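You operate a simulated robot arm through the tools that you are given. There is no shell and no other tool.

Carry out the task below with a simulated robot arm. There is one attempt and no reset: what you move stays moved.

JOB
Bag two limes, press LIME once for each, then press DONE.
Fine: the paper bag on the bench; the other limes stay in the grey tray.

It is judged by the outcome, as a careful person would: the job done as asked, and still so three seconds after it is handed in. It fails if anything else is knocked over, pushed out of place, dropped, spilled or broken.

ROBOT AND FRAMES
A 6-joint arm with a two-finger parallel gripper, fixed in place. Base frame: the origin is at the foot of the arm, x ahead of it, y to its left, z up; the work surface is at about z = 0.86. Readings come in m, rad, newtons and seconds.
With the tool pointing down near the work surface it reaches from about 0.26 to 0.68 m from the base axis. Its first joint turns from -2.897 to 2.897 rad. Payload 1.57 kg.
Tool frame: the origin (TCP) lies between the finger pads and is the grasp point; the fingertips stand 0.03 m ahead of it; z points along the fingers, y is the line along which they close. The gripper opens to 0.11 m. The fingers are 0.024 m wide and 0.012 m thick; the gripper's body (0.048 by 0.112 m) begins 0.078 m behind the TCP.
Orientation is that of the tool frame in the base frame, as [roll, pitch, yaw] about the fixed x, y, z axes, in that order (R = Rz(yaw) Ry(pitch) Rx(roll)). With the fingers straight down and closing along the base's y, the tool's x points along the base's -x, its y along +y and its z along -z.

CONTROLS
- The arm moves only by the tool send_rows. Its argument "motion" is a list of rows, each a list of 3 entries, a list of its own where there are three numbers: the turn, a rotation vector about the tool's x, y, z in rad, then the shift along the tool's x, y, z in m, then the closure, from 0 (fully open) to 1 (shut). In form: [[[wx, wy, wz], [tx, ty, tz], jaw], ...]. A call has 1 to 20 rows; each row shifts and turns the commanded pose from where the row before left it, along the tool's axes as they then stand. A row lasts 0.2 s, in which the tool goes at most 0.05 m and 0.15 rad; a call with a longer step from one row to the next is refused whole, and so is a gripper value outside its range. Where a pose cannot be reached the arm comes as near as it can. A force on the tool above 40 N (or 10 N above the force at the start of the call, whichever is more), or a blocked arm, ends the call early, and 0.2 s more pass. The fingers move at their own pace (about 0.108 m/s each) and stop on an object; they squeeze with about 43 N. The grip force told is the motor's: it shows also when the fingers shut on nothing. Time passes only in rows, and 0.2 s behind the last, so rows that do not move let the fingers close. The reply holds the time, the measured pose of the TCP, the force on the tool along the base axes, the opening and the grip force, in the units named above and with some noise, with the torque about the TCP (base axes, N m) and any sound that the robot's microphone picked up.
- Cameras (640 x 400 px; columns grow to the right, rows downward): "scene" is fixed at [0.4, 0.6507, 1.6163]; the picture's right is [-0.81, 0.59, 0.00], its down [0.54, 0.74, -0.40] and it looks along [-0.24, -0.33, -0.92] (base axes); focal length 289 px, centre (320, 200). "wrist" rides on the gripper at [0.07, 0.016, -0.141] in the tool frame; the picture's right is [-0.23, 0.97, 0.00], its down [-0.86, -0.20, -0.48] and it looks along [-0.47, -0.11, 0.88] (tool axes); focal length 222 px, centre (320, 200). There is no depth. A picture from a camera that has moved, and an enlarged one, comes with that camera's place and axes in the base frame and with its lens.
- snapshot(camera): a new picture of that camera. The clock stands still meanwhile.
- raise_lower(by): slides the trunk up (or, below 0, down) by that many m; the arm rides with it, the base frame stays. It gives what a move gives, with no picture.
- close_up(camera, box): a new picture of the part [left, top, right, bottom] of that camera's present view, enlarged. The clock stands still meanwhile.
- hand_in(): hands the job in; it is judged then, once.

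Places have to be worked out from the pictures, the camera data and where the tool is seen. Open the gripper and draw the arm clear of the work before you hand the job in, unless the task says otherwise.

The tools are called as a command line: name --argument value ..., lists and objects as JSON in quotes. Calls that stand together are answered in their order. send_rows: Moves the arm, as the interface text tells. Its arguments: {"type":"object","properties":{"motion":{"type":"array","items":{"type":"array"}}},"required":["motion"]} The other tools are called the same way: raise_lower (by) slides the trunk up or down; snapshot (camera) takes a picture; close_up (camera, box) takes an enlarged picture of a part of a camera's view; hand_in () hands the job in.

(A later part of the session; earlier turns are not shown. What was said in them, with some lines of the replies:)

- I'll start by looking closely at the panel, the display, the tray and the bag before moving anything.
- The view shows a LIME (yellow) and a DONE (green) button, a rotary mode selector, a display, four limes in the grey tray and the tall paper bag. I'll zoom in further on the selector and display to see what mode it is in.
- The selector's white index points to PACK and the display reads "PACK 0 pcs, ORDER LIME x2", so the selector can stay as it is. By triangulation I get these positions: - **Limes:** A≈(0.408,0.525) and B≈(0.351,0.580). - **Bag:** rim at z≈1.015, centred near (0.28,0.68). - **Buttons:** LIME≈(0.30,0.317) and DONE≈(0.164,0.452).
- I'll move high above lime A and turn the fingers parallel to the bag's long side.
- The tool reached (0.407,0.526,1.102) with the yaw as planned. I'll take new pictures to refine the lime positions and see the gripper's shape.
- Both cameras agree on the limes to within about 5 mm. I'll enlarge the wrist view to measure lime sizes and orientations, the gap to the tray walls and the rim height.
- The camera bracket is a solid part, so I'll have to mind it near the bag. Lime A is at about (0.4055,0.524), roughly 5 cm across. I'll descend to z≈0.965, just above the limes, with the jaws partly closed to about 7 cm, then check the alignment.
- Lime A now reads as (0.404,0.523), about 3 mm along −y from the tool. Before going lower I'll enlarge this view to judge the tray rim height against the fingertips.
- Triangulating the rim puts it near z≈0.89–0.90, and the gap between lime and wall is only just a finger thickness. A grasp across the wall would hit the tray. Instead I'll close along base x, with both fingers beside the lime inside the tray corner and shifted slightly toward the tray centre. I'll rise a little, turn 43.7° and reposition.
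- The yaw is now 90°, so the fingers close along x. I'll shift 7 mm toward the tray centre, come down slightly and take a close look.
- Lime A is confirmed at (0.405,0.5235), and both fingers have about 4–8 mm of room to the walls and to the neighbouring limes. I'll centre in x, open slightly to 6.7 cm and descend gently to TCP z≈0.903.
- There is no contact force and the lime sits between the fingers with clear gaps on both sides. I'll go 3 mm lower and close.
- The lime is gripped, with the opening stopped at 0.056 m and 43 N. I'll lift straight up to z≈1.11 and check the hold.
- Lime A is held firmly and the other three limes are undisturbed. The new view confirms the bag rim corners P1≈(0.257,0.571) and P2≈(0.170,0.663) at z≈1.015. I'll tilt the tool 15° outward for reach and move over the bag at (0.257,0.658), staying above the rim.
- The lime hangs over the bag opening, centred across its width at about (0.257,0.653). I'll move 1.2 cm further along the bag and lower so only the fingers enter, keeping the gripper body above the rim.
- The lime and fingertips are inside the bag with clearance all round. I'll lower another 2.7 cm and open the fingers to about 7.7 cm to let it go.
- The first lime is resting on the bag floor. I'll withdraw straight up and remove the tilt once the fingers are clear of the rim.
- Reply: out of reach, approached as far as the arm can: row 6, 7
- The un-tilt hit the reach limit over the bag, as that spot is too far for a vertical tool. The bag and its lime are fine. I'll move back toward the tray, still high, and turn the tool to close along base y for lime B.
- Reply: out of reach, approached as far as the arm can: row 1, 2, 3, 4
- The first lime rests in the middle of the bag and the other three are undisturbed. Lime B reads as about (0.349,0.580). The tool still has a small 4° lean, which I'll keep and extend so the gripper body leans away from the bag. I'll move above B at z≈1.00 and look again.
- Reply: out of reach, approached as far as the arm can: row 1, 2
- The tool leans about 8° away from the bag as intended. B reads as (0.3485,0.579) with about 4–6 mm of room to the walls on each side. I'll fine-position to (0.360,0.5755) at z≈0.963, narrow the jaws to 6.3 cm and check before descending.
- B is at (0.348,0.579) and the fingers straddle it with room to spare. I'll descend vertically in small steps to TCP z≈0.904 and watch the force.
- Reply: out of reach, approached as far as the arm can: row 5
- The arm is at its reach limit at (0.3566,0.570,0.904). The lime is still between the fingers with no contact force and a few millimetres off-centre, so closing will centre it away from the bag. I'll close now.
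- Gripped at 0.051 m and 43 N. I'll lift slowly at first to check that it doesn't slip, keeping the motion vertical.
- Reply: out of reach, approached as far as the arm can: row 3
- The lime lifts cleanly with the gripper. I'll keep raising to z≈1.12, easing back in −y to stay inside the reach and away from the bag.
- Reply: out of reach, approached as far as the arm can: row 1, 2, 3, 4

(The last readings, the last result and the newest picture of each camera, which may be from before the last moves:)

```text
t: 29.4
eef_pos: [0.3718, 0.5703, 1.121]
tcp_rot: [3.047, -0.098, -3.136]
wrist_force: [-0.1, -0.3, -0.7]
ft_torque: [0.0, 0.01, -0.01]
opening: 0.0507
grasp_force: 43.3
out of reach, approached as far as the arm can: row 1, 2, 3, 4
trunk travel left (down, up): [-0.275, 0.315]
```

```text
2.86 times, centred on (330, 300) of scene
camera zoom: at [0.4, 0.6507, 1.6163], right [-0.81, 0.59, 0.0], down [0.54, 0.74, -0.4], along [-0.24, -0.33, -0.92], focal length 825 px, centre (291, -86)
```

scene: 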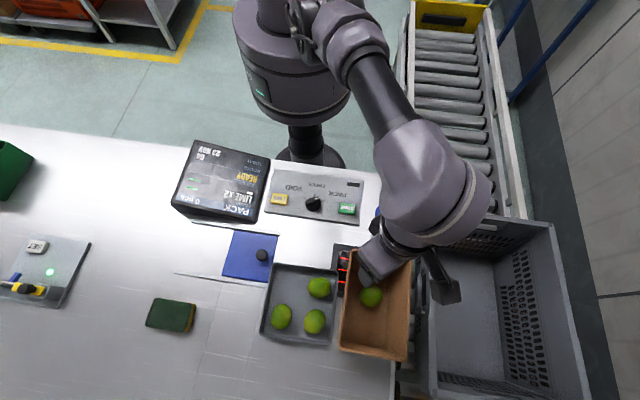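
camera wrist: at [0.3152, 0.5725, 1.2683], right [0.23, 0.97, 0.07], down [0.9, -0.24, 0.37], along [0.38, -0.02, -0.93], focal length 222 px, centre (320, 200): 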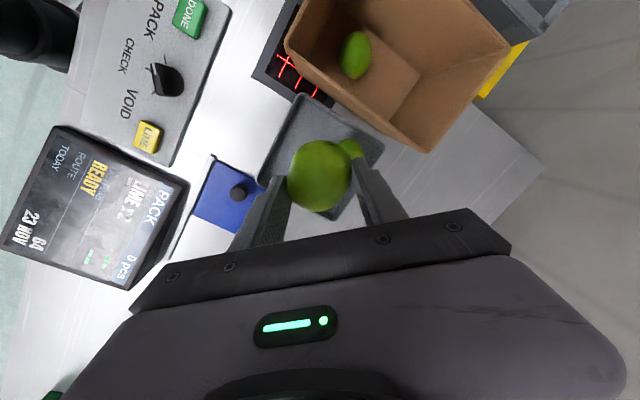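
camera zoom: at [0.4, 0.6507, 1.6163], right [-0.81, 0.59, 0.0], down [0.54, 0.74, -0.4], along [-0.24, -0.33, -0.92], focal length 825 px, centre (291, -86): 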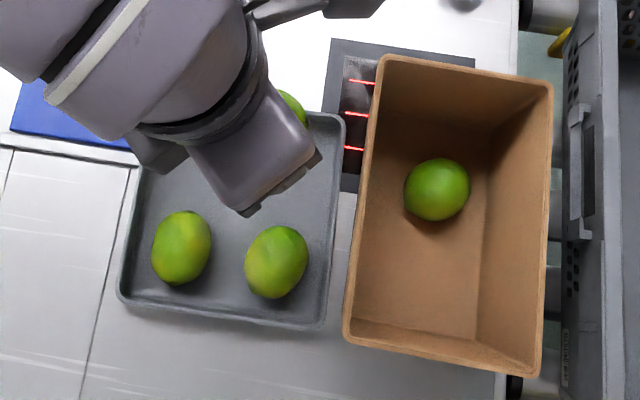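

Lime B is held at 43 N and the remaining two limes haven't moved. The first lime lies near (0.259,0.668) in the bag. I'll draw in slightly, turn back to yaw 90° and tilt outward about 20° so I can release the second lime further along the bag.

send_rows --motion '[[[0, 0, 0], [0.02, -0.02, 0], 1], [[0, 0, 0.1428], [0, 0, 0], 1], [[0, 0, 0.1428], [0, 0, 0], 1], [[0, 0, 0.1428], [0, 0, 0], 1], [[0, 0, 0.1428], [0, 0, 0], 1], [[0, 0, 0.1428], [0, 0, 0], 1], [[0, 0, 0.1428], [0, 0, 0], 1], [[0, 0, 0.1428], [0, 0, 0], 1], [[0, 0, 0.1428], [0, 0, 0], 1], [[0, 0, 0.1428], [0, 0, 0], 1], [[0, 0, 0.1428], [0, 0, 0], 1], [[0, 0, 0.1428], [0, 0, 0], 1], [[-0.049, 0.125, 0], [0, 0, 0], 1], [[-0.049, 0.125, 0], [0, 0, 0], 1], [[0, 0, 0], [0, 0, 0], 1]]'

snapshot --camera "wrist"

```text
t: 32.6
eef_pos: [0.403, 0.624, 1.1324]
tcp_rot: [-3.141, -0.35, 1.553]
wrist_force: [0.5, -1.0, 0.1]
ft_torque: [0.01, 0.0, -0.02]
opening: 0.0506
grasp_force: 43.3
out of reach, approached as far as the arm can: row 1, 13, 14
trunk travel left (down, up): [-0.275, 0.315]
```

```text
taken
camera wrist: at [0.4198, 0.6416, 1.2875], right [0.97, -0.23, -0.08], down [-0.21, -0.96, 0.16], along [-0.11, -0.14, -0.98], focal length 222 px, centre (320, 200)
```

wrist: 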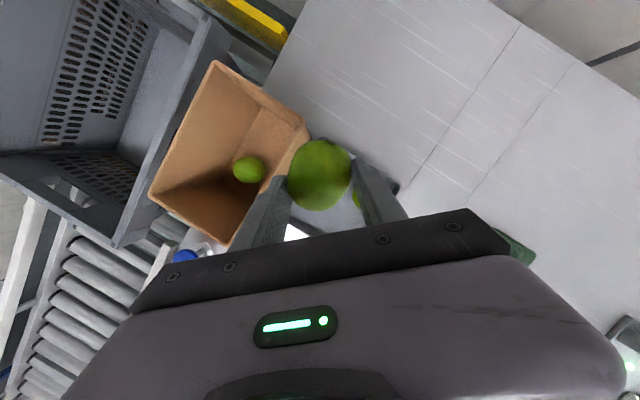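

The turn near the reach limit shifted the tool to (0.403,0.624,1.132), but the lime is still held and well above everything. From the measured pose I'll move over the bag to about (0.280,0.675).

send_rows --motion '[[[0, 0, 0], [0.011, -0.031, 0.00535], 1], [[0, 0, 0], [0.011, -0.031, 0.00535], 1], [[0, 0, 0], [0.011, -0.031, 0.00535], 1], [[0, 0, 0], [0.011, -0.031, 0.00535], 1], [[0, 0, 0], [0, 0, 0], 1]]'

snapshot --camera "wrist"

close_up --camera "scene" --box '[220, 220, 440, 385]'

```text
t: 33.8
eef_pos: [0.2879, 0.6888, 1.1272]
tcp_rot: [-3.141, -0.348, 1.556]
wrist_force: [-0.2, 0.3, -0.6]
ft_torque: [0.01, -0.01, 0.01]
opening: 0.0502
grasp_force: 43.1
out of reach, approached as far as the arm can: row 1, 2, 3
trunk travel left (down, up): [-0.275, 0.315]
```

```text
taken
camera wrist: at [0.3037, 0.7057, 1.2836], right [0.97, -0.23, -0.08], down [-0.21, -0.96, 0.16], along [-0.11, -0.14, -0.98], focal length 222 px, centre (320, 200)
```

wrist: 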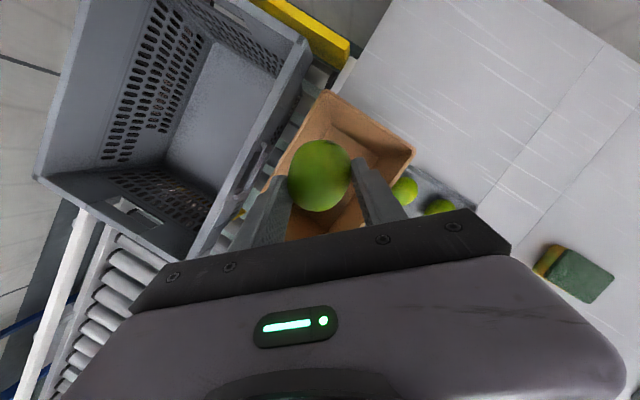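

```text
2.42 times, centred on (330, 302) of scene
camera zoom: at [0.4, 0.6507, 1.6163], right [-0.81, 0.59, 0.0], down [0.54, 0.74, -0.4], along [-0.24, -0.33, -0.92], focal length 700 px, centre (296, -48)
```

zoom: 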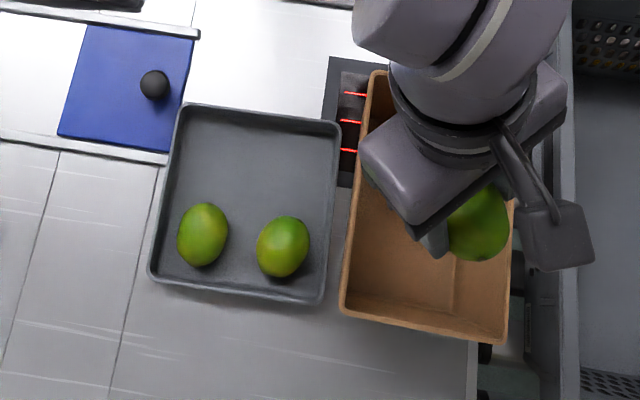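

The tool is at (0.288,0.689,1.127) over the middle of the bag opening, with the lime well inside the rim outline. I'll lower in two stages, easing slightly inward, and check the position between stages.

send_rows --motion '[[[0, 0, 0], [-0.0126, -0.0016, 0.0295], 1], [[0, 0, 0], [-0.0126, -0.0016, 0.0295], 1], [[0, 0, 0], [0, 0, 0], 1]]'

snapshot --camera "wrist"

```text
t: 34.6
eef_pos: [0.2871, 0.6922, 1.0631]
tcp_rot: [-3.141, -0.347, 1.554]
wrist_force: [-0.8, 0.1, -0.3]
ft_torque: [0.0, 0.02, -0.03]
opening: 0.05
grasp_force: 42.3
out of reach, approached as far as the arm can: row 1, 2
trunk travel left (down, up): [-0.275, 0.315]
```

```text
taken
camera wrist: at [0.3038, 0.7101, 1.2198], right [0.97, -0.23, -0.08], down [-0.21, -0.96, 0.16], along [-0.11, -0.14, -0.98], focal length 222 px, centre (320, 200)
```

wrist: 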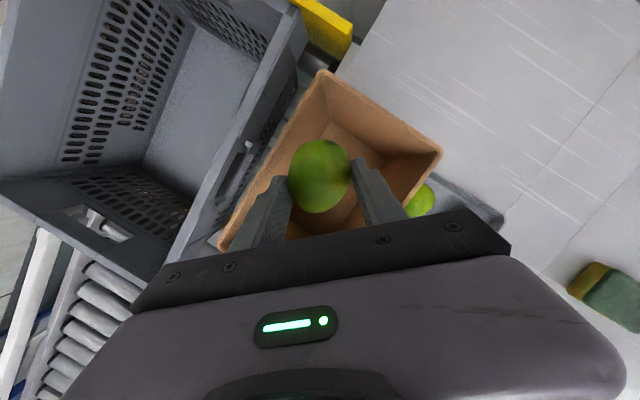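

The lime is at the rim level, centred at about u=0.105, v=0.067 inside the 0.19×0.125 m opening. I'll lower the rest of the way to TCP z≈0.975.

send_rows --motion '[[[0, 0, 0], [-0.0125, -0.0013, 0.0267], 1], [[0, 0, 0], [-0.0125, -0.0013, 0.0267], 1], [[0, 0, 0], [-0.0125, -0.0013, 0.0267], 1], [[0, 0, 0], [0, 0, 0], 1]]'

snapshot --camera "wrist"

close_up --camera "scene" --box '[300, 220, 460, 385]'

```text
t: 35.6
eef_pos: [0.285, 0.6887, 0.9745]
tcp_rot: [-3.141, -0.348, 1.555]
wrist_force: [0.2, 0.5, -0.9]
ft_torque: [0.0, -0.02, -0.01]
opening: 0.0502
grasp_force: 43.4
out of reach, approached as far as the arm can: row 1
trunk travel left (down, up): [-0.275, 0.315]
```

```text
taken
camera wrist: at [0.3016, 0.7062, 1.1323], right [0.97, -0.23, -0.08], down [-0.21, -0.96, 0.16], along [-0.11, -0.14, -0.98], focal length 222 px, centre (320, 200)
```

wrist: 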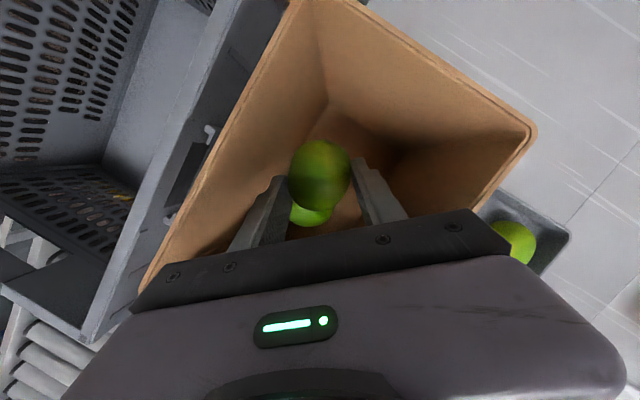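

```text
2.42 times, centred on (380, 302) of scene
camera zoom: at [0.4, 0.6507, 1.6163], right [-0.81, 0.59, 0.0], down [0.54, 0.74, -0.4], along [-0.24, -0.33, -0.92], focal length 700 px, centre (174, -48)
```

zoom: 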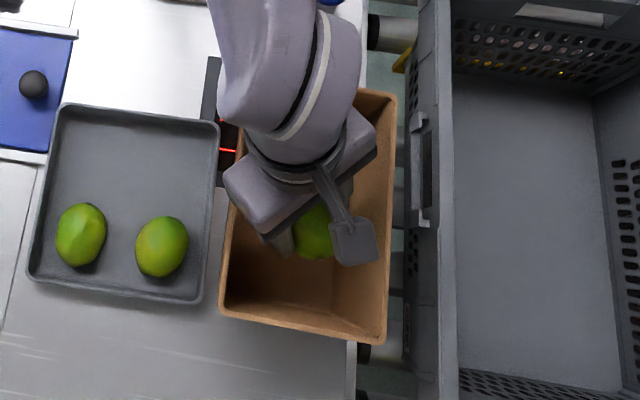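

The second lime is inside the bag, just above and beyond the first. I'll open to about 7.2 cm to release it and let it settle.

send_rows --motion '[[[0, 0, 0], [0, 0, 0], 0.45], [[0, 0, 0], [0, 0, 0], 0.35], [[0, 0, 0], [0, 0, 0], 0.35], [[0, 0, 0], [0, 0, 0], 0.35]]'

snapshot --camera "wrist"

```text
t: 36.6
eef_pos: [0.2864, 0.6885, 0.9763]
tcp_rot: [3.14, -0.35, 1.555]
wrist_force: [-0.3, -0.2, -0.5]
ft_torque: [-0.02, 0.01, -0.04]
opening: 0.0717
grasp_force: 0.2
trunk travel left (down, up): [-0.275, 0.315]
```

```text
taken
camera wrist: at [0.3017, 0.7062, 1.1325], right [0.97, -0.23, -0.08], down [-0.21, -0.96, 0.16], along [-0.11, -0.14, -0.98], focal length 222 px, centre (320, 200)
```

wrist: 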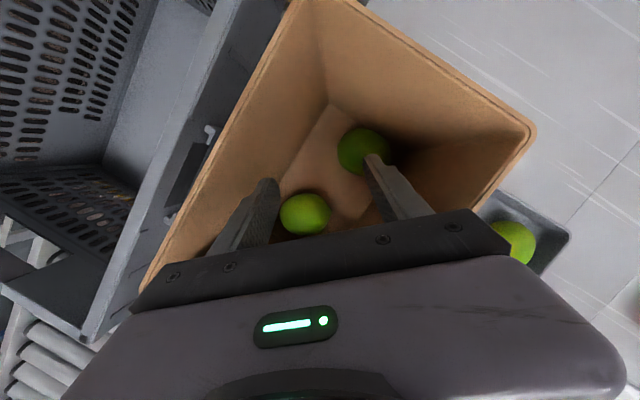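

Both limes lie in the bag. I'll retreat along the tool's own axis, which keeps the fingers clear of the rim, and then check the bag.

send_rows --motion '[[[0, 0, 0], [0, 0, -0.03], 0.35], [[0, 0, 0], [0, 0, -0.045], 0.35], [[0, 0, 0], [0, 0, -0.045], 0.35], [[0, 0, 0], [0, 0, -0.045], 0.35], [[0, 0, 0], [0, 0, 0], 0.35]]'

snapshot --camera "wrist"

snapshot --camera "scene"

```text
t: 37.8
eef_pos: [0.3041, 0.6791, 1.1312]
tcp_rot: [-3.14, -0.347, 1.554]
wrist_force: [-0.1, -0.2, -0.3]
ft_torque: [-0.01, 0.02, -0.01]
opening: 0.0717
grasp_force: 0.1
out of reach, approached as far as the arm can: row 1, 2, 3, 4
trunk travel left (down, up): [-0.275, 0.315]
```

```text
taken
camera wrist: at [0.3207, 0.698, 1.2879], right [0.97, -0.23, -0.08], down [-0.21, -0.96, 0.16], along [-0.11, -0.14, -0.98], focal length 222 px, centre (320, 200)
```

wrist: 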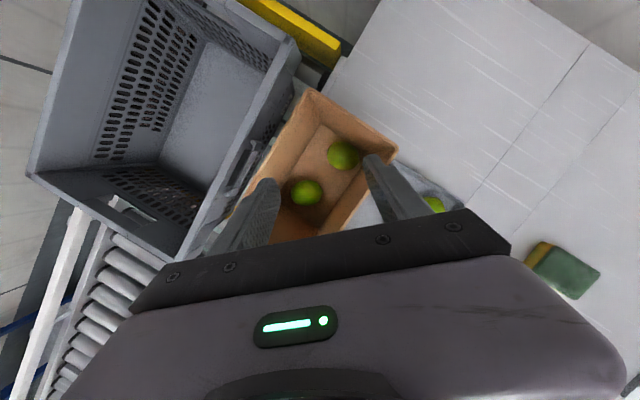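

```text
taken
```

scene: 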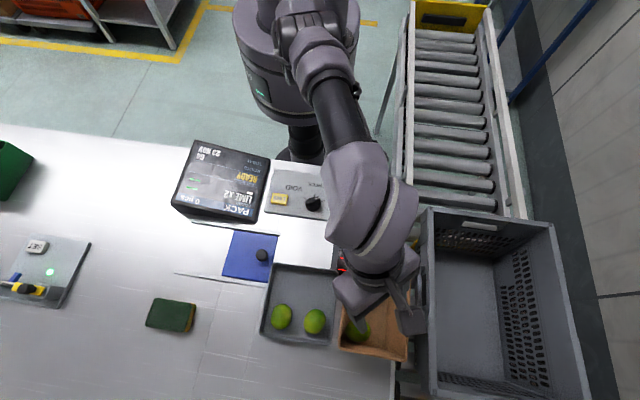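

Both limes are in the bag and the bag hasn't moved. The arm is sliding along its fully stretched limit, so I'll command clear radial retreats at this safe height to bend the elbow again.

send_rows --motion '[[[0, 0, 0], [-0.043, -0.0196, -0.0155], 0.35], [[0, 0, 0], [-0.043, -0.0196, -0.0155], 0.35], [[0, 0, 0], [-0.043, -0.0196, -0.0155], 0.35], [[0, 0, 0], [0, 0, 0], 0.35]]'

```text
t: 38.8
eef_pos: [0.3033, 0.6778, 1.1368]
tcp_rot: [3.141, -0.348, 1.555]
wrist_force: [0.2, -0.2, -1.4]
ft_torque: [0.03, -0.01, 0.0]
opening: 0.0717
grasp_force: 0.1
out of reach, approached as far as the arm can: row 1, 2, 3
trunk travel left (down, up): [-0.275, 0.315]
```

The arm doesn't retract horizontally from its stretched pose. Earlier it did free itself when moving down and inward together, so I'll raise the trunk 0.15 m to get clear room first and then do that.

raise_lower --by 0.15

```text
t: 40.5
eef_pos: [0.3055, 0.6797, 1.2868]
tcp_rot: [3.141, -0.347, 1.554]
wrist_force: [-0.1, 0.1, -0.9]
ft_torque: [0.01, 0.01, 0.04]
opening: 0.0713
grasp_force: 0.0
trunk travel left (down, up): [-0.425, 0.165]
```

The trunk is up and the TCP is at z=1.287. Now I'll step down and radially inward together to bend the elbow.

send_rows --motion '[[[0, 0, 0], [-0.0362, -0.0118, 0.0188], 0.35], [[0, 0, 0], [-0.0362, -0.0118, 0.0188], 0.35], [[0, 0, 0], [-0.0362, -0.0118, 0.0188], 0.35], [[0, 0, 0], [0, 0, 0], 0.35]]'

```text
t: 41.5
eef_pos: [0.3087, 0.6828, 1.201]
tcp_rot: [-3.14, -0.344, 1.555]
wrist_force: [-1.4, -0.2, 0.7]
ft_torque: [-0.03, -0.02, -0.01]
opening: 0.0715
grasp_force: 0.1
out of reach, approached as far as the arm can: row 1, 2, 3
trunk travel left (down, up): [-0.425, 0.165]
```

The radial command is still not followed because the elbow is straight. A pitch rotation of the tool back toward the base should bend it, so I'll combine un-tilting with an inward shift here at z≈1.2, where everything is clear.

send_rows --motion '[[[0, -0.148, 0], [-0.0406, -0.0187, -0.0145], 0.35], [[0, -0.148, 0], [-0.0423, -0.0187, -0.0083], 0.35], [[0, 0, 0], [0, 0, 0], 0.35]]'

```text
t: 42.4
eef_pos: [0.281, 0.6239, 1.2009]
tcp_rot: [-3.14, -0.048, 1.555]
wrist_force: [0.1, -0.2, -0.9]
ft_torque: [0.04, 0.0, -0.01]
opening: 0.0715
grasp_force: 0.0
out of reach, approached as far as the arm can: row 1, 2
trunk travel left (down, up): [-0.425, 0.165]
```

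The tool is now nearly vertical again at r≈0.684, still on the boundary. I'll look at the arm's configuration before choosing the next step.

snapshot --camera "scene"

snapshot --camera "wrist"

```text
taken
```

scene: 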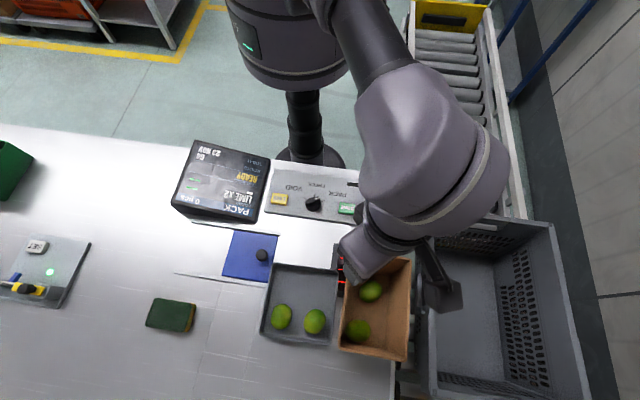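

```text
taken
camera wrist: at [0.2973, 0.6868, 1.345], right [0.97, -0.24, -0.01], down [-0.21, -0.87, 0.44], along [-0.12, -0.42, -0.9], focal length 222 px, centre (320, 200)
```

wrist: 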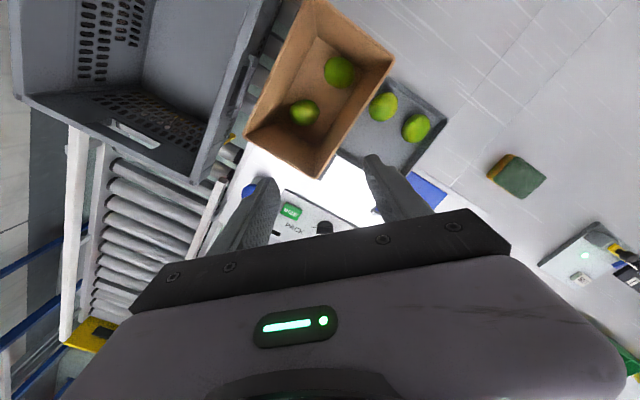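

Two limes are in the bag and two in the tray, all undisturbed. At this clear height I'll send a longer run of purely inward steps to see if the elbow starts to bend.

send_rows --motion '[[[0, 0, 0], [-0.0449, -0.0194, -0.0021], 0.35], [[0, 0, 0], [-0.0449, -0.0194, -0.0021], 0.35], [[0, 0, 0], [-0.0449, -0.0194, -0.0021], 0.35], [[0, 0, 0], [-0.0449, -0.0194, -0.0021], 0.35], [[0, 0, 0], [-0.0449, -0.0194, -0.0021], 0.35], [[0, 0, 0], [-0.0449, -0.0194, -0.0021], 0.35]]'

```text
t: 43.8
eef_pos: [0.2786, 0.624, 1.202]
tcp_rot: [-3.139, -0.049, 1.554]
wrist_force: [-0.7, 0.6, 0.1]
ft_torque: [0.01, 0.01, 0.04]
opening: 0.0712
grasp_force: 0.0
out of reach, approached as far as the arm can: row 1, 2, 3, 4, 5, 6
trunk travel left (down, up): [-0.425, 0.165]
```

No change, so the elbow solution seems trapped at full extension. I'll try another escape at this clear height: pitch the tool outward while pulling outward, then retreat inward.

send_rows --motion '[[[0, 0.148, 0], [0.045, 0.0195, 0.0022], 0.35], [[0, 0, 0], [-0.0442, -0.0194, -0.0088], 0.35], [[0, 0, 0], [-0.0442, -0.0194, -0.0088], 0.35], [[0, 0, 0], [0, 0, 0], 0.35]]'

```text
t: 44.8
eef_pos: [0.2922, 0.6545, 1.2009]
tcp_rot: [-3.139, -0.198, 1.553]
wrist_force: [-0.5, -0.4, -0.6]
ft_torque: [0.01, -0.01, -0.01]
opening: 0.0713
grasp_force: 0.0
out of reach, approached as far as the arm can: row 1, 2, 3
trunk travel left (down, up): [-0.425, 0.165]
```

Still trapped. I'll try the reverse order: first pull straight out, then pitch outward while following the boundary, then retreat inward. All of it stays at z≈1.2 above everything.

send_rows --motion '[[[0, 0, 0], [0.0432, 0.0188, 0.0086], 0.35], [[0, 0.148, 0], [0.0304, 0.0133, 0.0061], 0.35], [[0, 0.148, 0], [0.0292, 0.0133, 0.0105], 0.35], [[0, 0, 0], [-0.0388, -0.0188, -0.0209], 0.35], [[0, 0, 0], [-0.0388, -0.0188, -0.0209], 0.35], [[0, 0, 0], [-0.0388, -0.0188, -0.0209], 0.35]]'

```text
t: 46.1
eef_pos: [0.3176, 0.7114, 1.202]
tcp_rot: [-3.14, -0.495, 1.555]
wrist_force: [0.1, -0.4, 0.0]
ft_torque: [-0.02, -0.01, 0.02]
opening: 0.0715
grasp_force: 0.0
out of reach, approached as far as the arm can: row 1, 3, 4, 5, 6
trunk travel left (down, up): [-0.425, 0.165]
```

That didn't free it either. I'll try the opposite pitch direction: pull out, then un-tilt while staying on the boundary, then retreat.

send_rows --motion '[[[0, 0, 0], [0.0388, 0.0189, 0.021], 0.35], [[0, -0.148, 0], [-0.0227, -0.011, -0.0122], 0.35], [[0, -0.148, 0], [-0.0242, -0.011, -0.0088], 0.35], [[0, 0, 0], [-0.0432, -0.0188, -0.0087], 0.35], [[0, 0, 0], [-0.0432, -0.0188, -0.0087], 0.35], [[0, 0, 0], [-0.0432, -0.0188, -0.0087], 0.35]]'

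```text
t: 47.5
eef_pos: [0.2327, 0.5264, 1.2029]
tcp_rot: [-3.141, -0.204, 1.556]
wrist_force: [-0.6, 0.1, 0.3]
ft_torque: [0.04, -0.05, 0.02]
opening: 0.0718
grasp_force: 0.0
out of reach, approached as far as the arm can: row 1, 3
trunk travel left (down, up): [-0.425, 0.165]
```

The arm is free again at (0.233,0.526,1.203). I'll remove the tilt, close the fingers for pressing, and move at this height to above the LIME button near (0.2995,0.317).

send_rows --motion '[[[0, -0.102, 0], [0, 0, 0], 0.5], [[0, -0.102, 0], [0, 0, 0], 0.7], [[0, 0, 0], [-0.0417, 0.014, 0], 1], [[0, 0, 0], [-0.0417, 0.014, 0], 1], [[0, 0, 0], [-0.0417, 0.014, 0], 1], [[0, 0, 0], [-0.0417, 0.014, 0], 1], [[0, 0, 0], [-0.0417, 0.014, 0], 1], [[0, 0, 0], [0, 0, 0], 1]]'

snapshot --camera "scene"

snapshot --camera "wrist"

```text
t: 49.4
eef_pos: [0.3012, 0.3151, 1.2017]
tcp_rot: [-3.141, 0.006, 1.554]
wrist_force: [0.1, 1.4, 0.0]
ft_torque: [-0.02, -0.04, 0.01]
opening: 0.0
grasp_force: 21.4
trunk travel left (down, up): [-0.425, 0.165]
```

```text
taken
```

scene: 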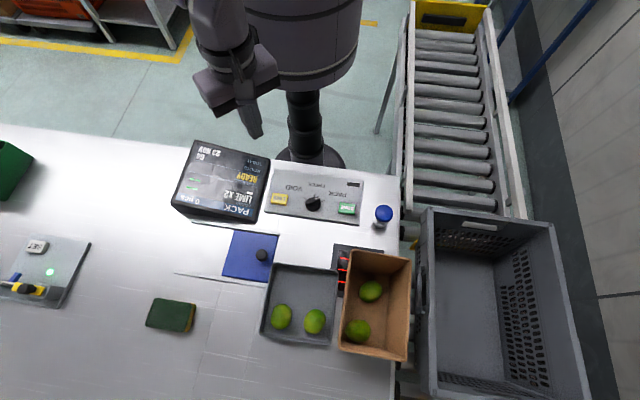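

```text
taken
camera wrist: at [0.3183, 0.3864, 1.343], right [0.97, -0.24, 0.0], down [-0.21, -0.85, 0.48], along [-0.12, -0.47, -0.88], focal length 222 px, centre (320, 200)
```

wrist: 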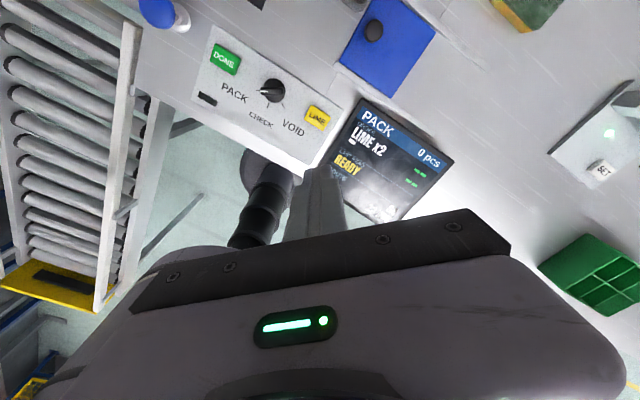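

The tray still holds two limes and the bag two, with nothing disturbed. The closed fingers are above LIME, so I'll lower the trunk back by 0.15 m to its original height, which puts the TCP at z≈1.05.

raise_lower --by -0.15

snapshot --camera "wrist"

close_up --camera "scene" --box '[160, 110, 400, 260]'

```text
t: 51.1
eef_pos: [0.303, 0.3158, 1.052]
tcp_rot: [3.14, 0.003, 1.555]
wrist_force: [-0.3, -0.1, 0.0]
ft_torque: [-0.01, -0.02, 0.0]
opening: 0.0002
grasp_force: 21.3
trunk travel left (down, up): [-0.275, 0.315]
```

```text
taken
camera wrist: at [0.3186, 0.3857, 1.1934], right [0.97, -0.24, 0.0], down [-0.21, -0.85, 0.48], along [-0.12, -0.47, -0.88], focal length 222 px, centre (320, 200)
```

wrist: 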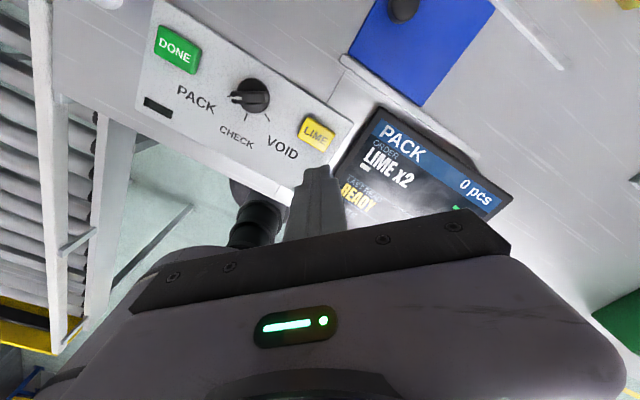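

```text
2.67 times, centred on (280, 185) of scene
camera zoom: at [0.4, 0.6507, 1.6163], right [-0.81, 0.59, 0.0], down [0.54, 0.74, -0.4], along [-0.24, -0.33, -0.92], focal length 770 px, centre (427, 240)
```

zoom: 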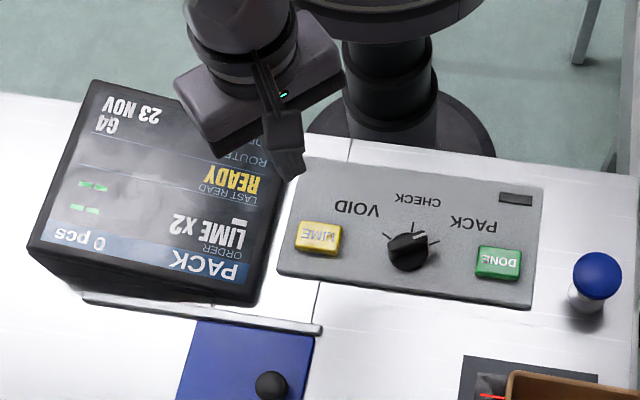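

LIME reads as (0.297,0.318), so I need a few millimetres of correction. The display still shows PACK and 0 pcs. I'll descend to put the fingertips about 1.5 cm above the button and check alignment.

send_rows --motion '[[[0, 0, 0], [0.0021, -0.006, 0.02], 1], [[0, 0, 0], [0, 0, 0.04], 1], [[0, 0, 0], [0, 0, 0.04], 1], [[0, 0, 0], [0, 0, 0.032], 1], [[0, 0, 0], [0, 0, 0], 1]]'

snapshot --camera "wrist"

close_up --camera "scene" --box '[220, 150, 380, 250]'

```text
t: 52.3
eef_pos: [0.295, 0.3152, 0.9197]
tcp_rot: [3.14, 0.004, 1.556]
wrist_force: [-0.2, 0.2, -0.3]
ft_torque: [0.0, -0.01, -0.03]
opening: 0.0002
grasp_force: 21.2
trunk travel left (down, up): [-0.275, 0.315]
```

```text
taken
camera wrist: at [0.3122, 0.3867, 1.0609], right [0.97, -0.24, 0.0], down [-0.21, -0.85, 0.48], along [-0.12, -0.47, -0.88], focal length 222 px, centre (320, 200)
```

wrist: 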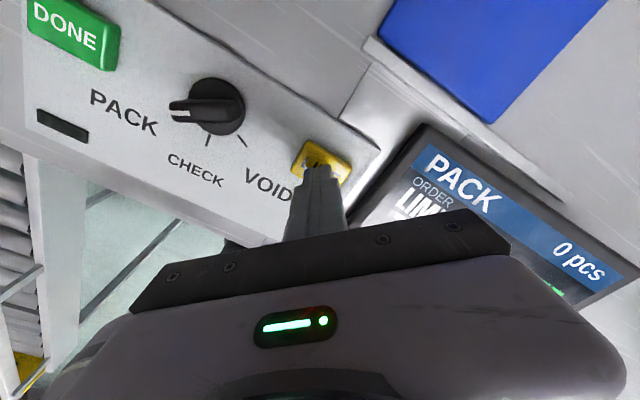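

```text
4.00 times, centred on (300, 200) of scene
camera zoom: at [0.4, 0.6507, 1.6163], right [-0.81, 0.59, 0.0], down [0.54, 0.74, -0.4], along [-0.24, -0.33, -0.92], focal length 1154 px, centre (400, 200)
```

zoom: 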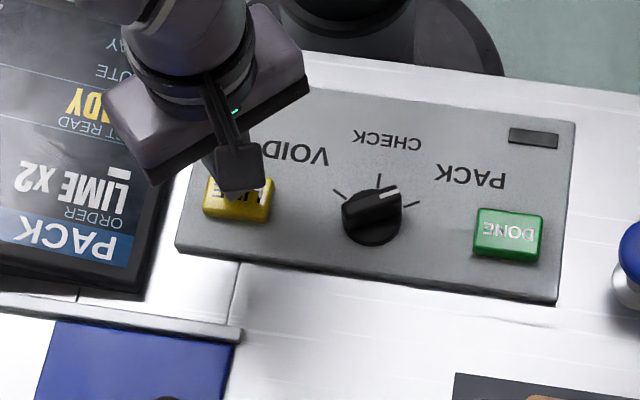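

The fingertips sit just above the yellow button, a few millimetres short of its centre at (0.2975,0.3205). I'll correct and come down to about 8 mm above it.

send_rows --motion '[[[0, 0, 0], [0.005, 0.0025, 0], 1], [[0, 0, 0], [0, 0, 0.005], 1], [[0, 0, 0], [0, 0, 0.005], 1], [[0, 0, 0], [0, 0, 0], 1]]'

close_up --camera "scene" --box '[230, 160, 330, 222]'

close_up --camera "wrist" --box '[250, 110, 390, 210]'

```text
t: 53.3
eef_pos: [0.2981, 0.321, 0.9121]
tcp_rot: [-3.141, 0.004, 1.555]
wrist_force: [-0.8, 0.9, 2.3]
ft_torque: [0.06, 0.02, 0.0]
opening: 0.0002
grasp_force: 21.4
trunk travel left (down, up): [-0.275, 0.315]
```

```text
6.40 times, centred on (280, 191) of scene
camera zoom: at [0.4, 0.6507, 1.6163], right [-0.81, 0.59, 0.0], down [0.54, 0.74, -0.4], along [-0.24, -0.33, -0.92], focal length 1847 px, centre (576, 258)
```

zoom: 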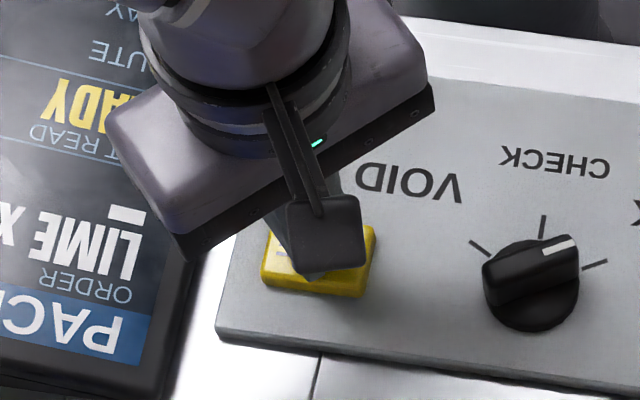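

```text
4.00 times, centred on (320, 160) of wrist
camera zoom: at [0.315, 0.3922, 1.0515], right [0.97, -0.24, 0.0], down [-0.21, -0.85, 0.48], along [-0.12, -0.47, -0.88], focal length 888 px, centre (320, 360)
```

zoom: 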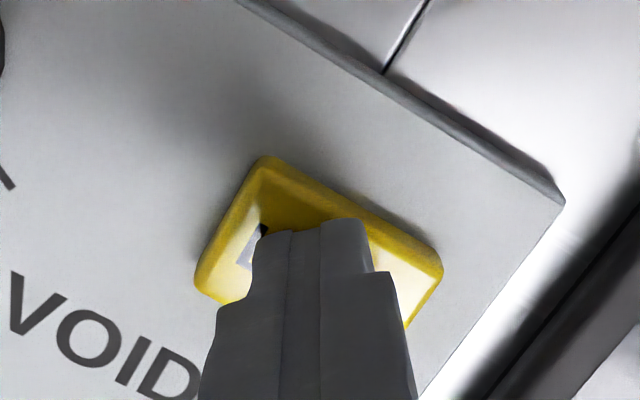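

A small upward force of 2.3 N shows the tips have just touched the button, well centred on it. I'll press a few millimetres further in small steps.

send_rows --motion '[[[0, 0, 0], [0, 0, 0.002], 1], [[0, 0, 0], [0, 0, 0.002], 1]]'

close_up --camera "scene" --box '[165, 130, 285, 230]'

```text
t: 53.9
eef_pos: [0.2983, 0.3206, 0.9068]
tcp_rot: [-3.141, 0.003, 1.555]
wrist_force: [1.1, 0.9, 11.3]
ft_torque: [0.06, -0.01, 0.02]
opening: 0.0
grasp_force: 21.0
trunk travel left (down, up): [-0.275, 0.315]
heard: click
```

```text
4.00 times, centred on (225, 180) of scene
camera zoom: at [0.4, 0.6507, 1.6163], right [-0.81, 0.59, 0.0], down [0.54, 0.74, -0.4], along [-0.24, -0.33, -0.92], focal length 1154 px, centre (700, 280)
```

zoom: 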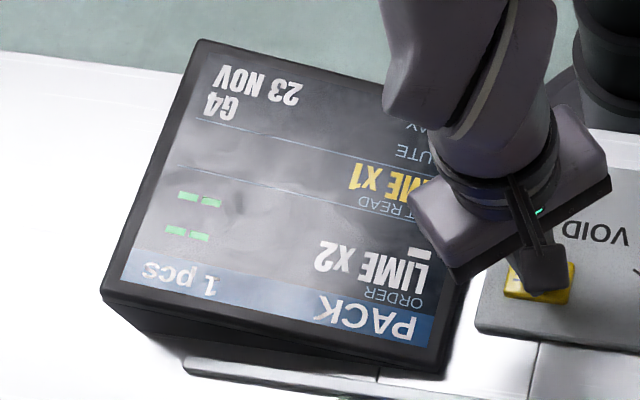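

A click was heard, and the display now shows "1 pcs, LIME x1". I'll lift fully off the button before the second press.

send_rows --motion '[[[0, 0, 0], [0, 0, -0.005], 1], [[0, 0, 0], [0, 0, -0.012], 1], [[0, 0, 0], [0, 0, 0], 1], [[0, 0, 0], [0, 0, 0], 1], [[0, 0, 0], [0, 0, 0], 1]]'

close_up --camera "scene" --box '[165, 130, 285, 230]'

```text
t: 55.1
eef_pos: [0.2979, 0.3206, 0.9237]
tcp_rot: [3.141, 0.003, 1.554]
wrist_force: [-0.6, 0.1, -0.6]
ft_torque: [0.03, 0.0, -0.01]
opening: 0.0
grasp_force: 21.6
trunk travel left (down, up): [-0.275, 0.315]
```

```text
4.00 times, centred on (225, 180) of scene
camera zoom: at [0.4, 0.6507, 1.6163], right [-0.81, 0.59, 0.0], down [0.54, 0.74, -0.4], along [-0.24, -0.33, -0.92], focal length 1154 px, centre (700, 280)
```

zoom: 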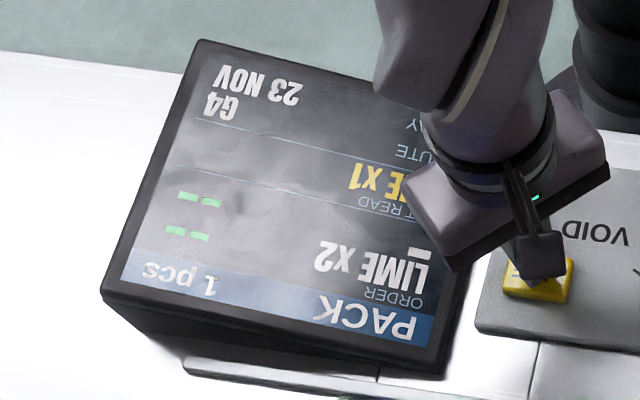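

The button is released with no force on the tool, and the count stays at 1 pcs. Now the second press, to the same depth.

send_rows --motion '[[[0, 0, 0], [0, 0, 0.009], 1], [[0, 0, 0], [0, 0, 0.004], 1], [[0, 0, 0], [0, 0, 0.002], 1], [[0, 0, 0], [0, 0, 0.002], 1]]'

close_up --camera "scene" --box '[165, 130, 285, 230]'

```text
t: 56.1
eef_pos: [0.2976, 0.3213, 0.9068]
tcp_rot: [3.141, 0.001, 1.555]
wrist_force: [1.9, 1.1, 9.8]
ft_torque: [0.11, -0.07, -0.05]
opening: 0.0
grasp_force: 21.7
trunk travel left (down, up): [-0.275, 0.315]
heard: click
```

```text
4.00 times, centred on (225, 180) of scene
camera zoom: at [0.4, 0.6507, 1.6163], right [-0.81, 0.59, 0.0], down [0.54, 0.74, -0.4], along [-0.24, -0.33, -0.92], focal length 1154 px, centre (700, 280)
```

zoom: 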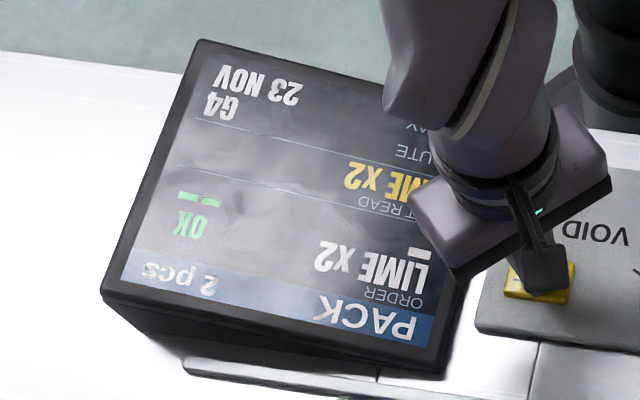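

The display now reads "2 pcs, LIME x2, OK". I'll lift to z≈1.0, clear of the selector knob, and move over DONE near (0.163,0.452).

send_rows --motion '[[[0, 0, 0], [0, 0, -0.01], 1], [[0, 0, 0], [0, 0, -0.04], 1], [[0, 0, 0], [0, 0, -0.043], 1], [[0, 0, 0], [0.0258, -0.0274, 0], 1], [[0, 0, 0], [0.0258, -0.0274, 0], 1], [[0, 0, 0], [0.0258, -0.0274, 0], 1], [[0, 0, 0], [0.0258, -0.0274, 0], 1], [[0, 0, 0], [0.0258, -0.0274, 0], 1], [[0, 0, 0], [0, 0, 0], 1]]'

snapshot --camera "wrist"

close_up --camera "scene" --box '[160, 120, 420, 282]'

```text
t: 58.1
eef_pos: [0.1622, 0.4532, 0.9991]
tcp_rot: [-3.14, 0.004, 1.555]
wrist_force: [0.2, -0.1, -0.2]
ft_torque: [0.0, -0.03, -0.01]
opening: 0.0
grasp_force: 21.4
trunk travel left (down, up): [-0.275, 0.315]
```

```text
taken
camera wrist: at [0.1802, 0.5244, 1.1398], right [0.97, -0.24, 0.0], down [-0.21, -0.85, 0.48], along [-0.12, -0.47, -0.88], focal length 222 px, centre (320, 200)
```

wrist: 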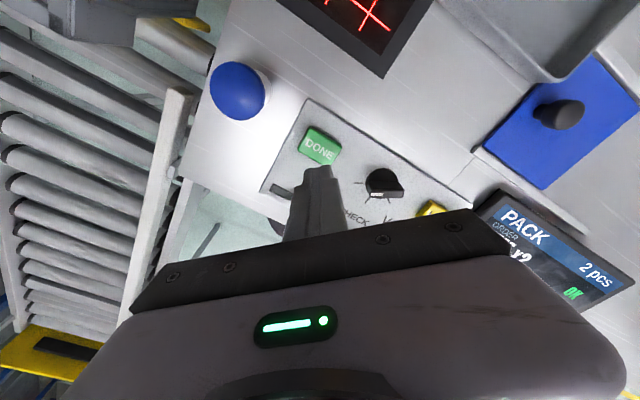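

```text
2.46 times, centred on (290, 201) of scene
camera zoom: at [0.4, 0.6507, 1.6163], right [-0.81, 0.59, 0.0], down [0.54, 0.74, -0.4], along [-0.24, -0.33, -0.92], focal length 710 px, centre (394, 198)
```

zoom: 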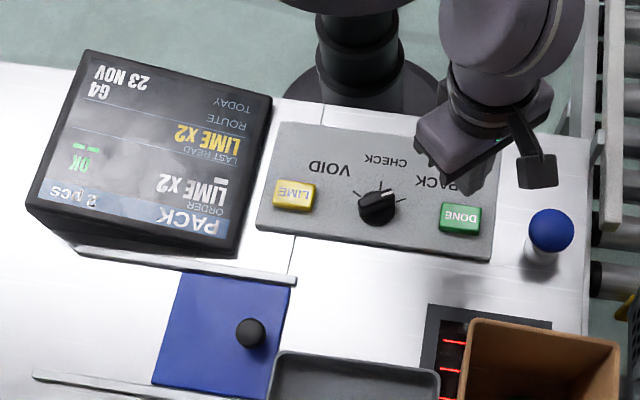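

DONE reads as (0.163,0.4565). I'll correct by about 3 mm, descend to 1.3 cm above it and verify before pressing.

send_rows --motion '[[[0, 0, 0], [0.0033, 0.0008, 0.024], 1], [[0, 0, 0], [0, 0, 0.03], 1], [[0, 0, 0], [0, 0, 0.02], 1], [[0, 0, 0], [0, 0, 0], 1]]'

close_up --camera "wrist" --box '[240, 100, 400, 215]'

close_up --camera "scene" --box '[290, 160, 410, 240]'

```text
t: 59.1
eef_pos: [0.1644, 0.4572, 0.9238]
tcp_rot: [3.14, 0.004, 1.554]
wrist_force: [0.4, 0.7, -0.3]
ft_torque: [0.05, 0.03, 0.01]
opening: 0.0
grasp_force: 21.3
trunk travel left (down, up): [-0.275, 0.315]
```

```text
3.48 times, centred on (320, 158) of wrist
camera zoom: at [0.1805, 0.5275, 1.065], right [0.97, -0.24, 0.0], down [-0.21, -0.85, 0.48], along [-0.12, -0.47, -0.88], focal length 773 px, centre (320, 348)
```

zoom: 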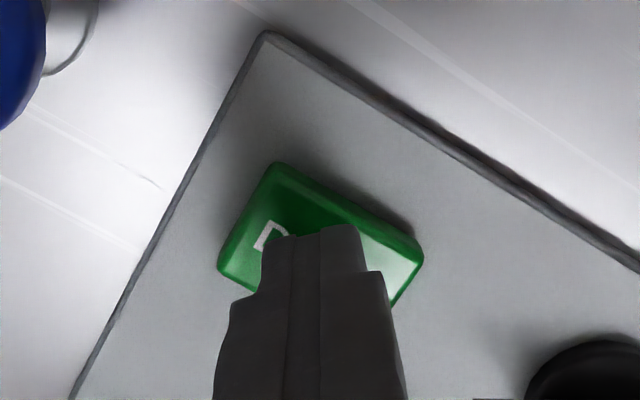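

```text
5.00 times, centred on (350, 200) of scene
camera zoom: at [0.4, 0.6507, 1.6163], right [-0.81, 0.59, 0.0], down [0.54, 0.74, -0.4], along [-0.24, -0.33, -0.92], focal length 1443 px, centre (170, 200)
```

zoom: 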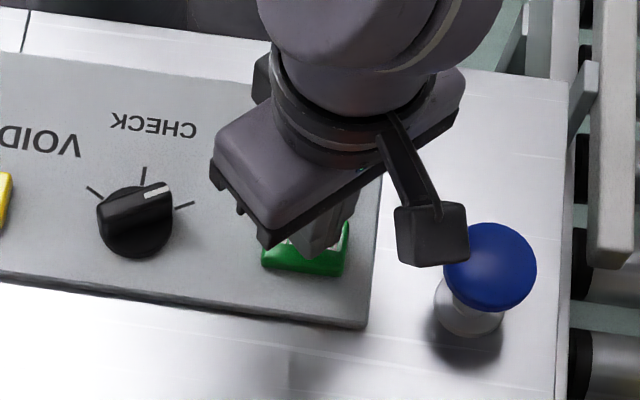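

The tips are centred over DONE, as they were on LIME, and the camera bracket is well above the blue knob. I'll press to the same depth.

send_rows --motion '[[[0, 0, 0], [0, 0, 0.009], 1], [[0, 0, 0], [0, 0, 0.004], 1], [[0, 0, 0], [0, 0, 0.002], 1], [[0, 0, 0], [0, 0, 0.002], 1]]'

close_up --camera "scene" --box '[165, 130, 285, 230]'

```text
t: 60.1
eef_pos: [0.1631, 0.4566, 0.9086]
tcp_rot: [-3.141, 0.004, 1.554]
wrist_force: [-0.9, 1.0, 3.0]
ft_torque: [0.07, 0.01, 0.03]
opening: 0.0
grasp_force: 22.2
trunk travel left (down, up): [-0.275, 0.315]
heard: click
```

```text
4.00 times, centred on (225, 180) of scene
camera zoom: at [0.4, 0.6507, 1.6163], right [-0.81, 0.59, 0.0], down [0.54, 0.74, -0.4], along [-0.24, -0.33, -0.92], focal length 1154 px, centre (700, 280)
```

zoom: 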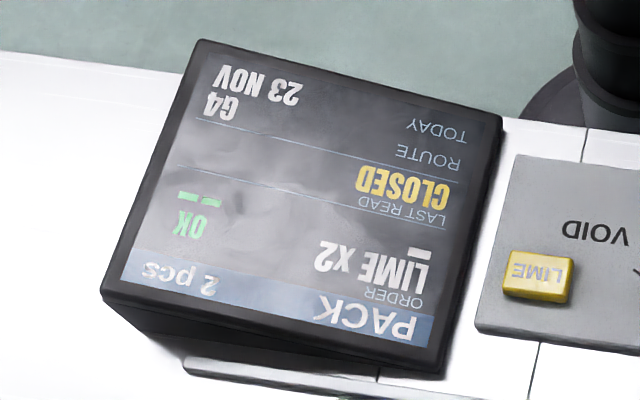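

A click was heard, and the display shows "2 pcs, OK, CLOSED". I'll lift straight up, clear of the work, and open the gripper.

send_rows --motion '[[[0, 0, 0], [0, 0, -0.01], 1], [[0, 0, 0], [0, 0, -0.04], 1], [[0, 0, 0], [0, 0, -0.045], 1], [[0, 0, 0], [0, 0, -0.045], 1], [[0, 0, 0], [0, 0, -0.045], 1], [[0, 0, 0], [0, 0, -0.045], 0.5], [[0, 0, 0], [0, 0, -0.045], 0], [[0, 0, 0], [0, 0, -0.045], 0], [[0, 0, 0], [0, 0, -0.045], 0], [[0, 0, 0], [0, 0, 0], 0], [[0, 0, 0], [0, 0, 0], 0]]'

snapshot --camera "scene"

close_up --camera "scene" --box '[230, 220, 430, 370]'

close_up --camera "scene" --box '[160, 130, 420, 292]'

```text
t: 62.5
eef_pos: [0.1651, 0.4571, 1.273]
tcp_rot: [-3.141, 0.004, 1.556]
wrist_force: [0.6, 0.0, -0.4]
ft_torque: [0.0, 0.01, -0.02]
opening: 0.1101
grasp_force: 0.0
trunk travel left (down, up): [-0.275, 0.315]
```

```text
taken
```

scene: 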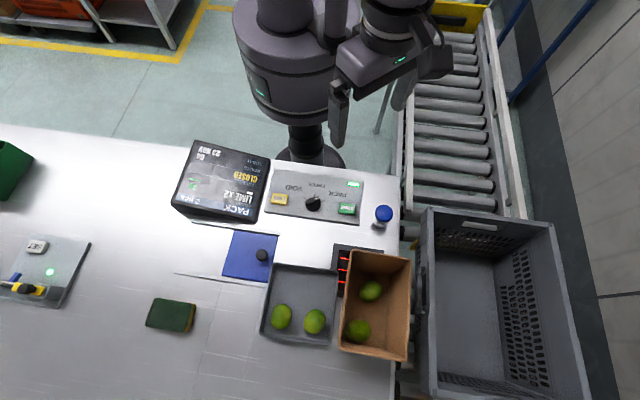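

```text
2.67 times, centred on (330, 295) of scene
camera zoom: at [0.4, 0.6507, 1.6163], right [-0.81, 0.59, 0.0], down [0.54, 0.74, -0.4], along [-0.24, -0.33, -0.92], focal length 770 px, centre (293, -53)
```

zoom: 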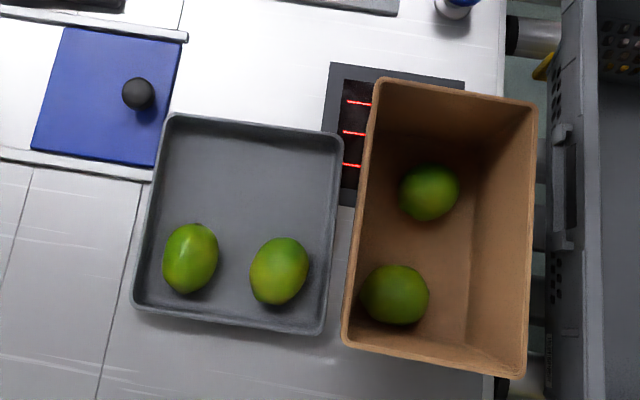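

```text
2.46 times, centred on (290, 211) of scene
camera zoom: at [0.4, 0.6507, 1.6163], right [-0.81, 0.59, 0.0], down [0.54, 0.74, -0.4], along [-0.24, -0.33, -0.92], focal length 710 px, centre (394, 173)
```

zoom: 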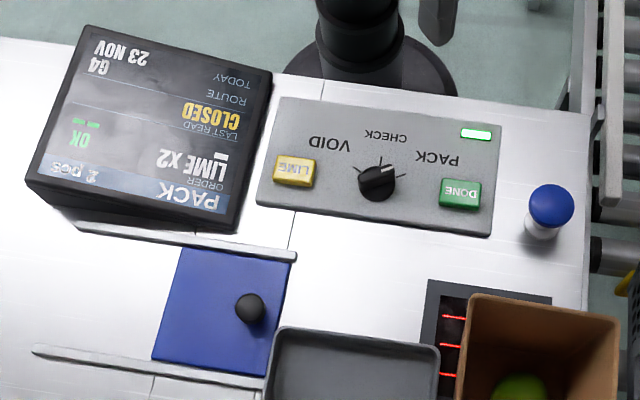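

Final check: two limes are in the paper bag and two remain in the grey tray. The display shows "2 pcs, OK, CLOSED" and the panel's green lamp is lit. Nothing else has moved, and the arm is clear with the gripper open, so I'm handing in.

hand_in

```text
The job is handed in.
```

The job is done and handed in. Two limes are in the paper bag, LIME was pressed twice, and DONE was pressed once.

- **Display:** it counted "1 pcs", then "2 pcs" with "OK", and changed to "CLOSED" after DONE. The panel's green lamp is lit.
- **Limes:** the other two are still in the grey tray.
- **Bench:** in the last pictures the bag, tray, selector knob and everything else were where they started.
- **Arm:** it is raised clear of the bench with the gripper open. I raised the trunk by 0.15 m partway through to free the arm from full stretch, then returned it to its original height.
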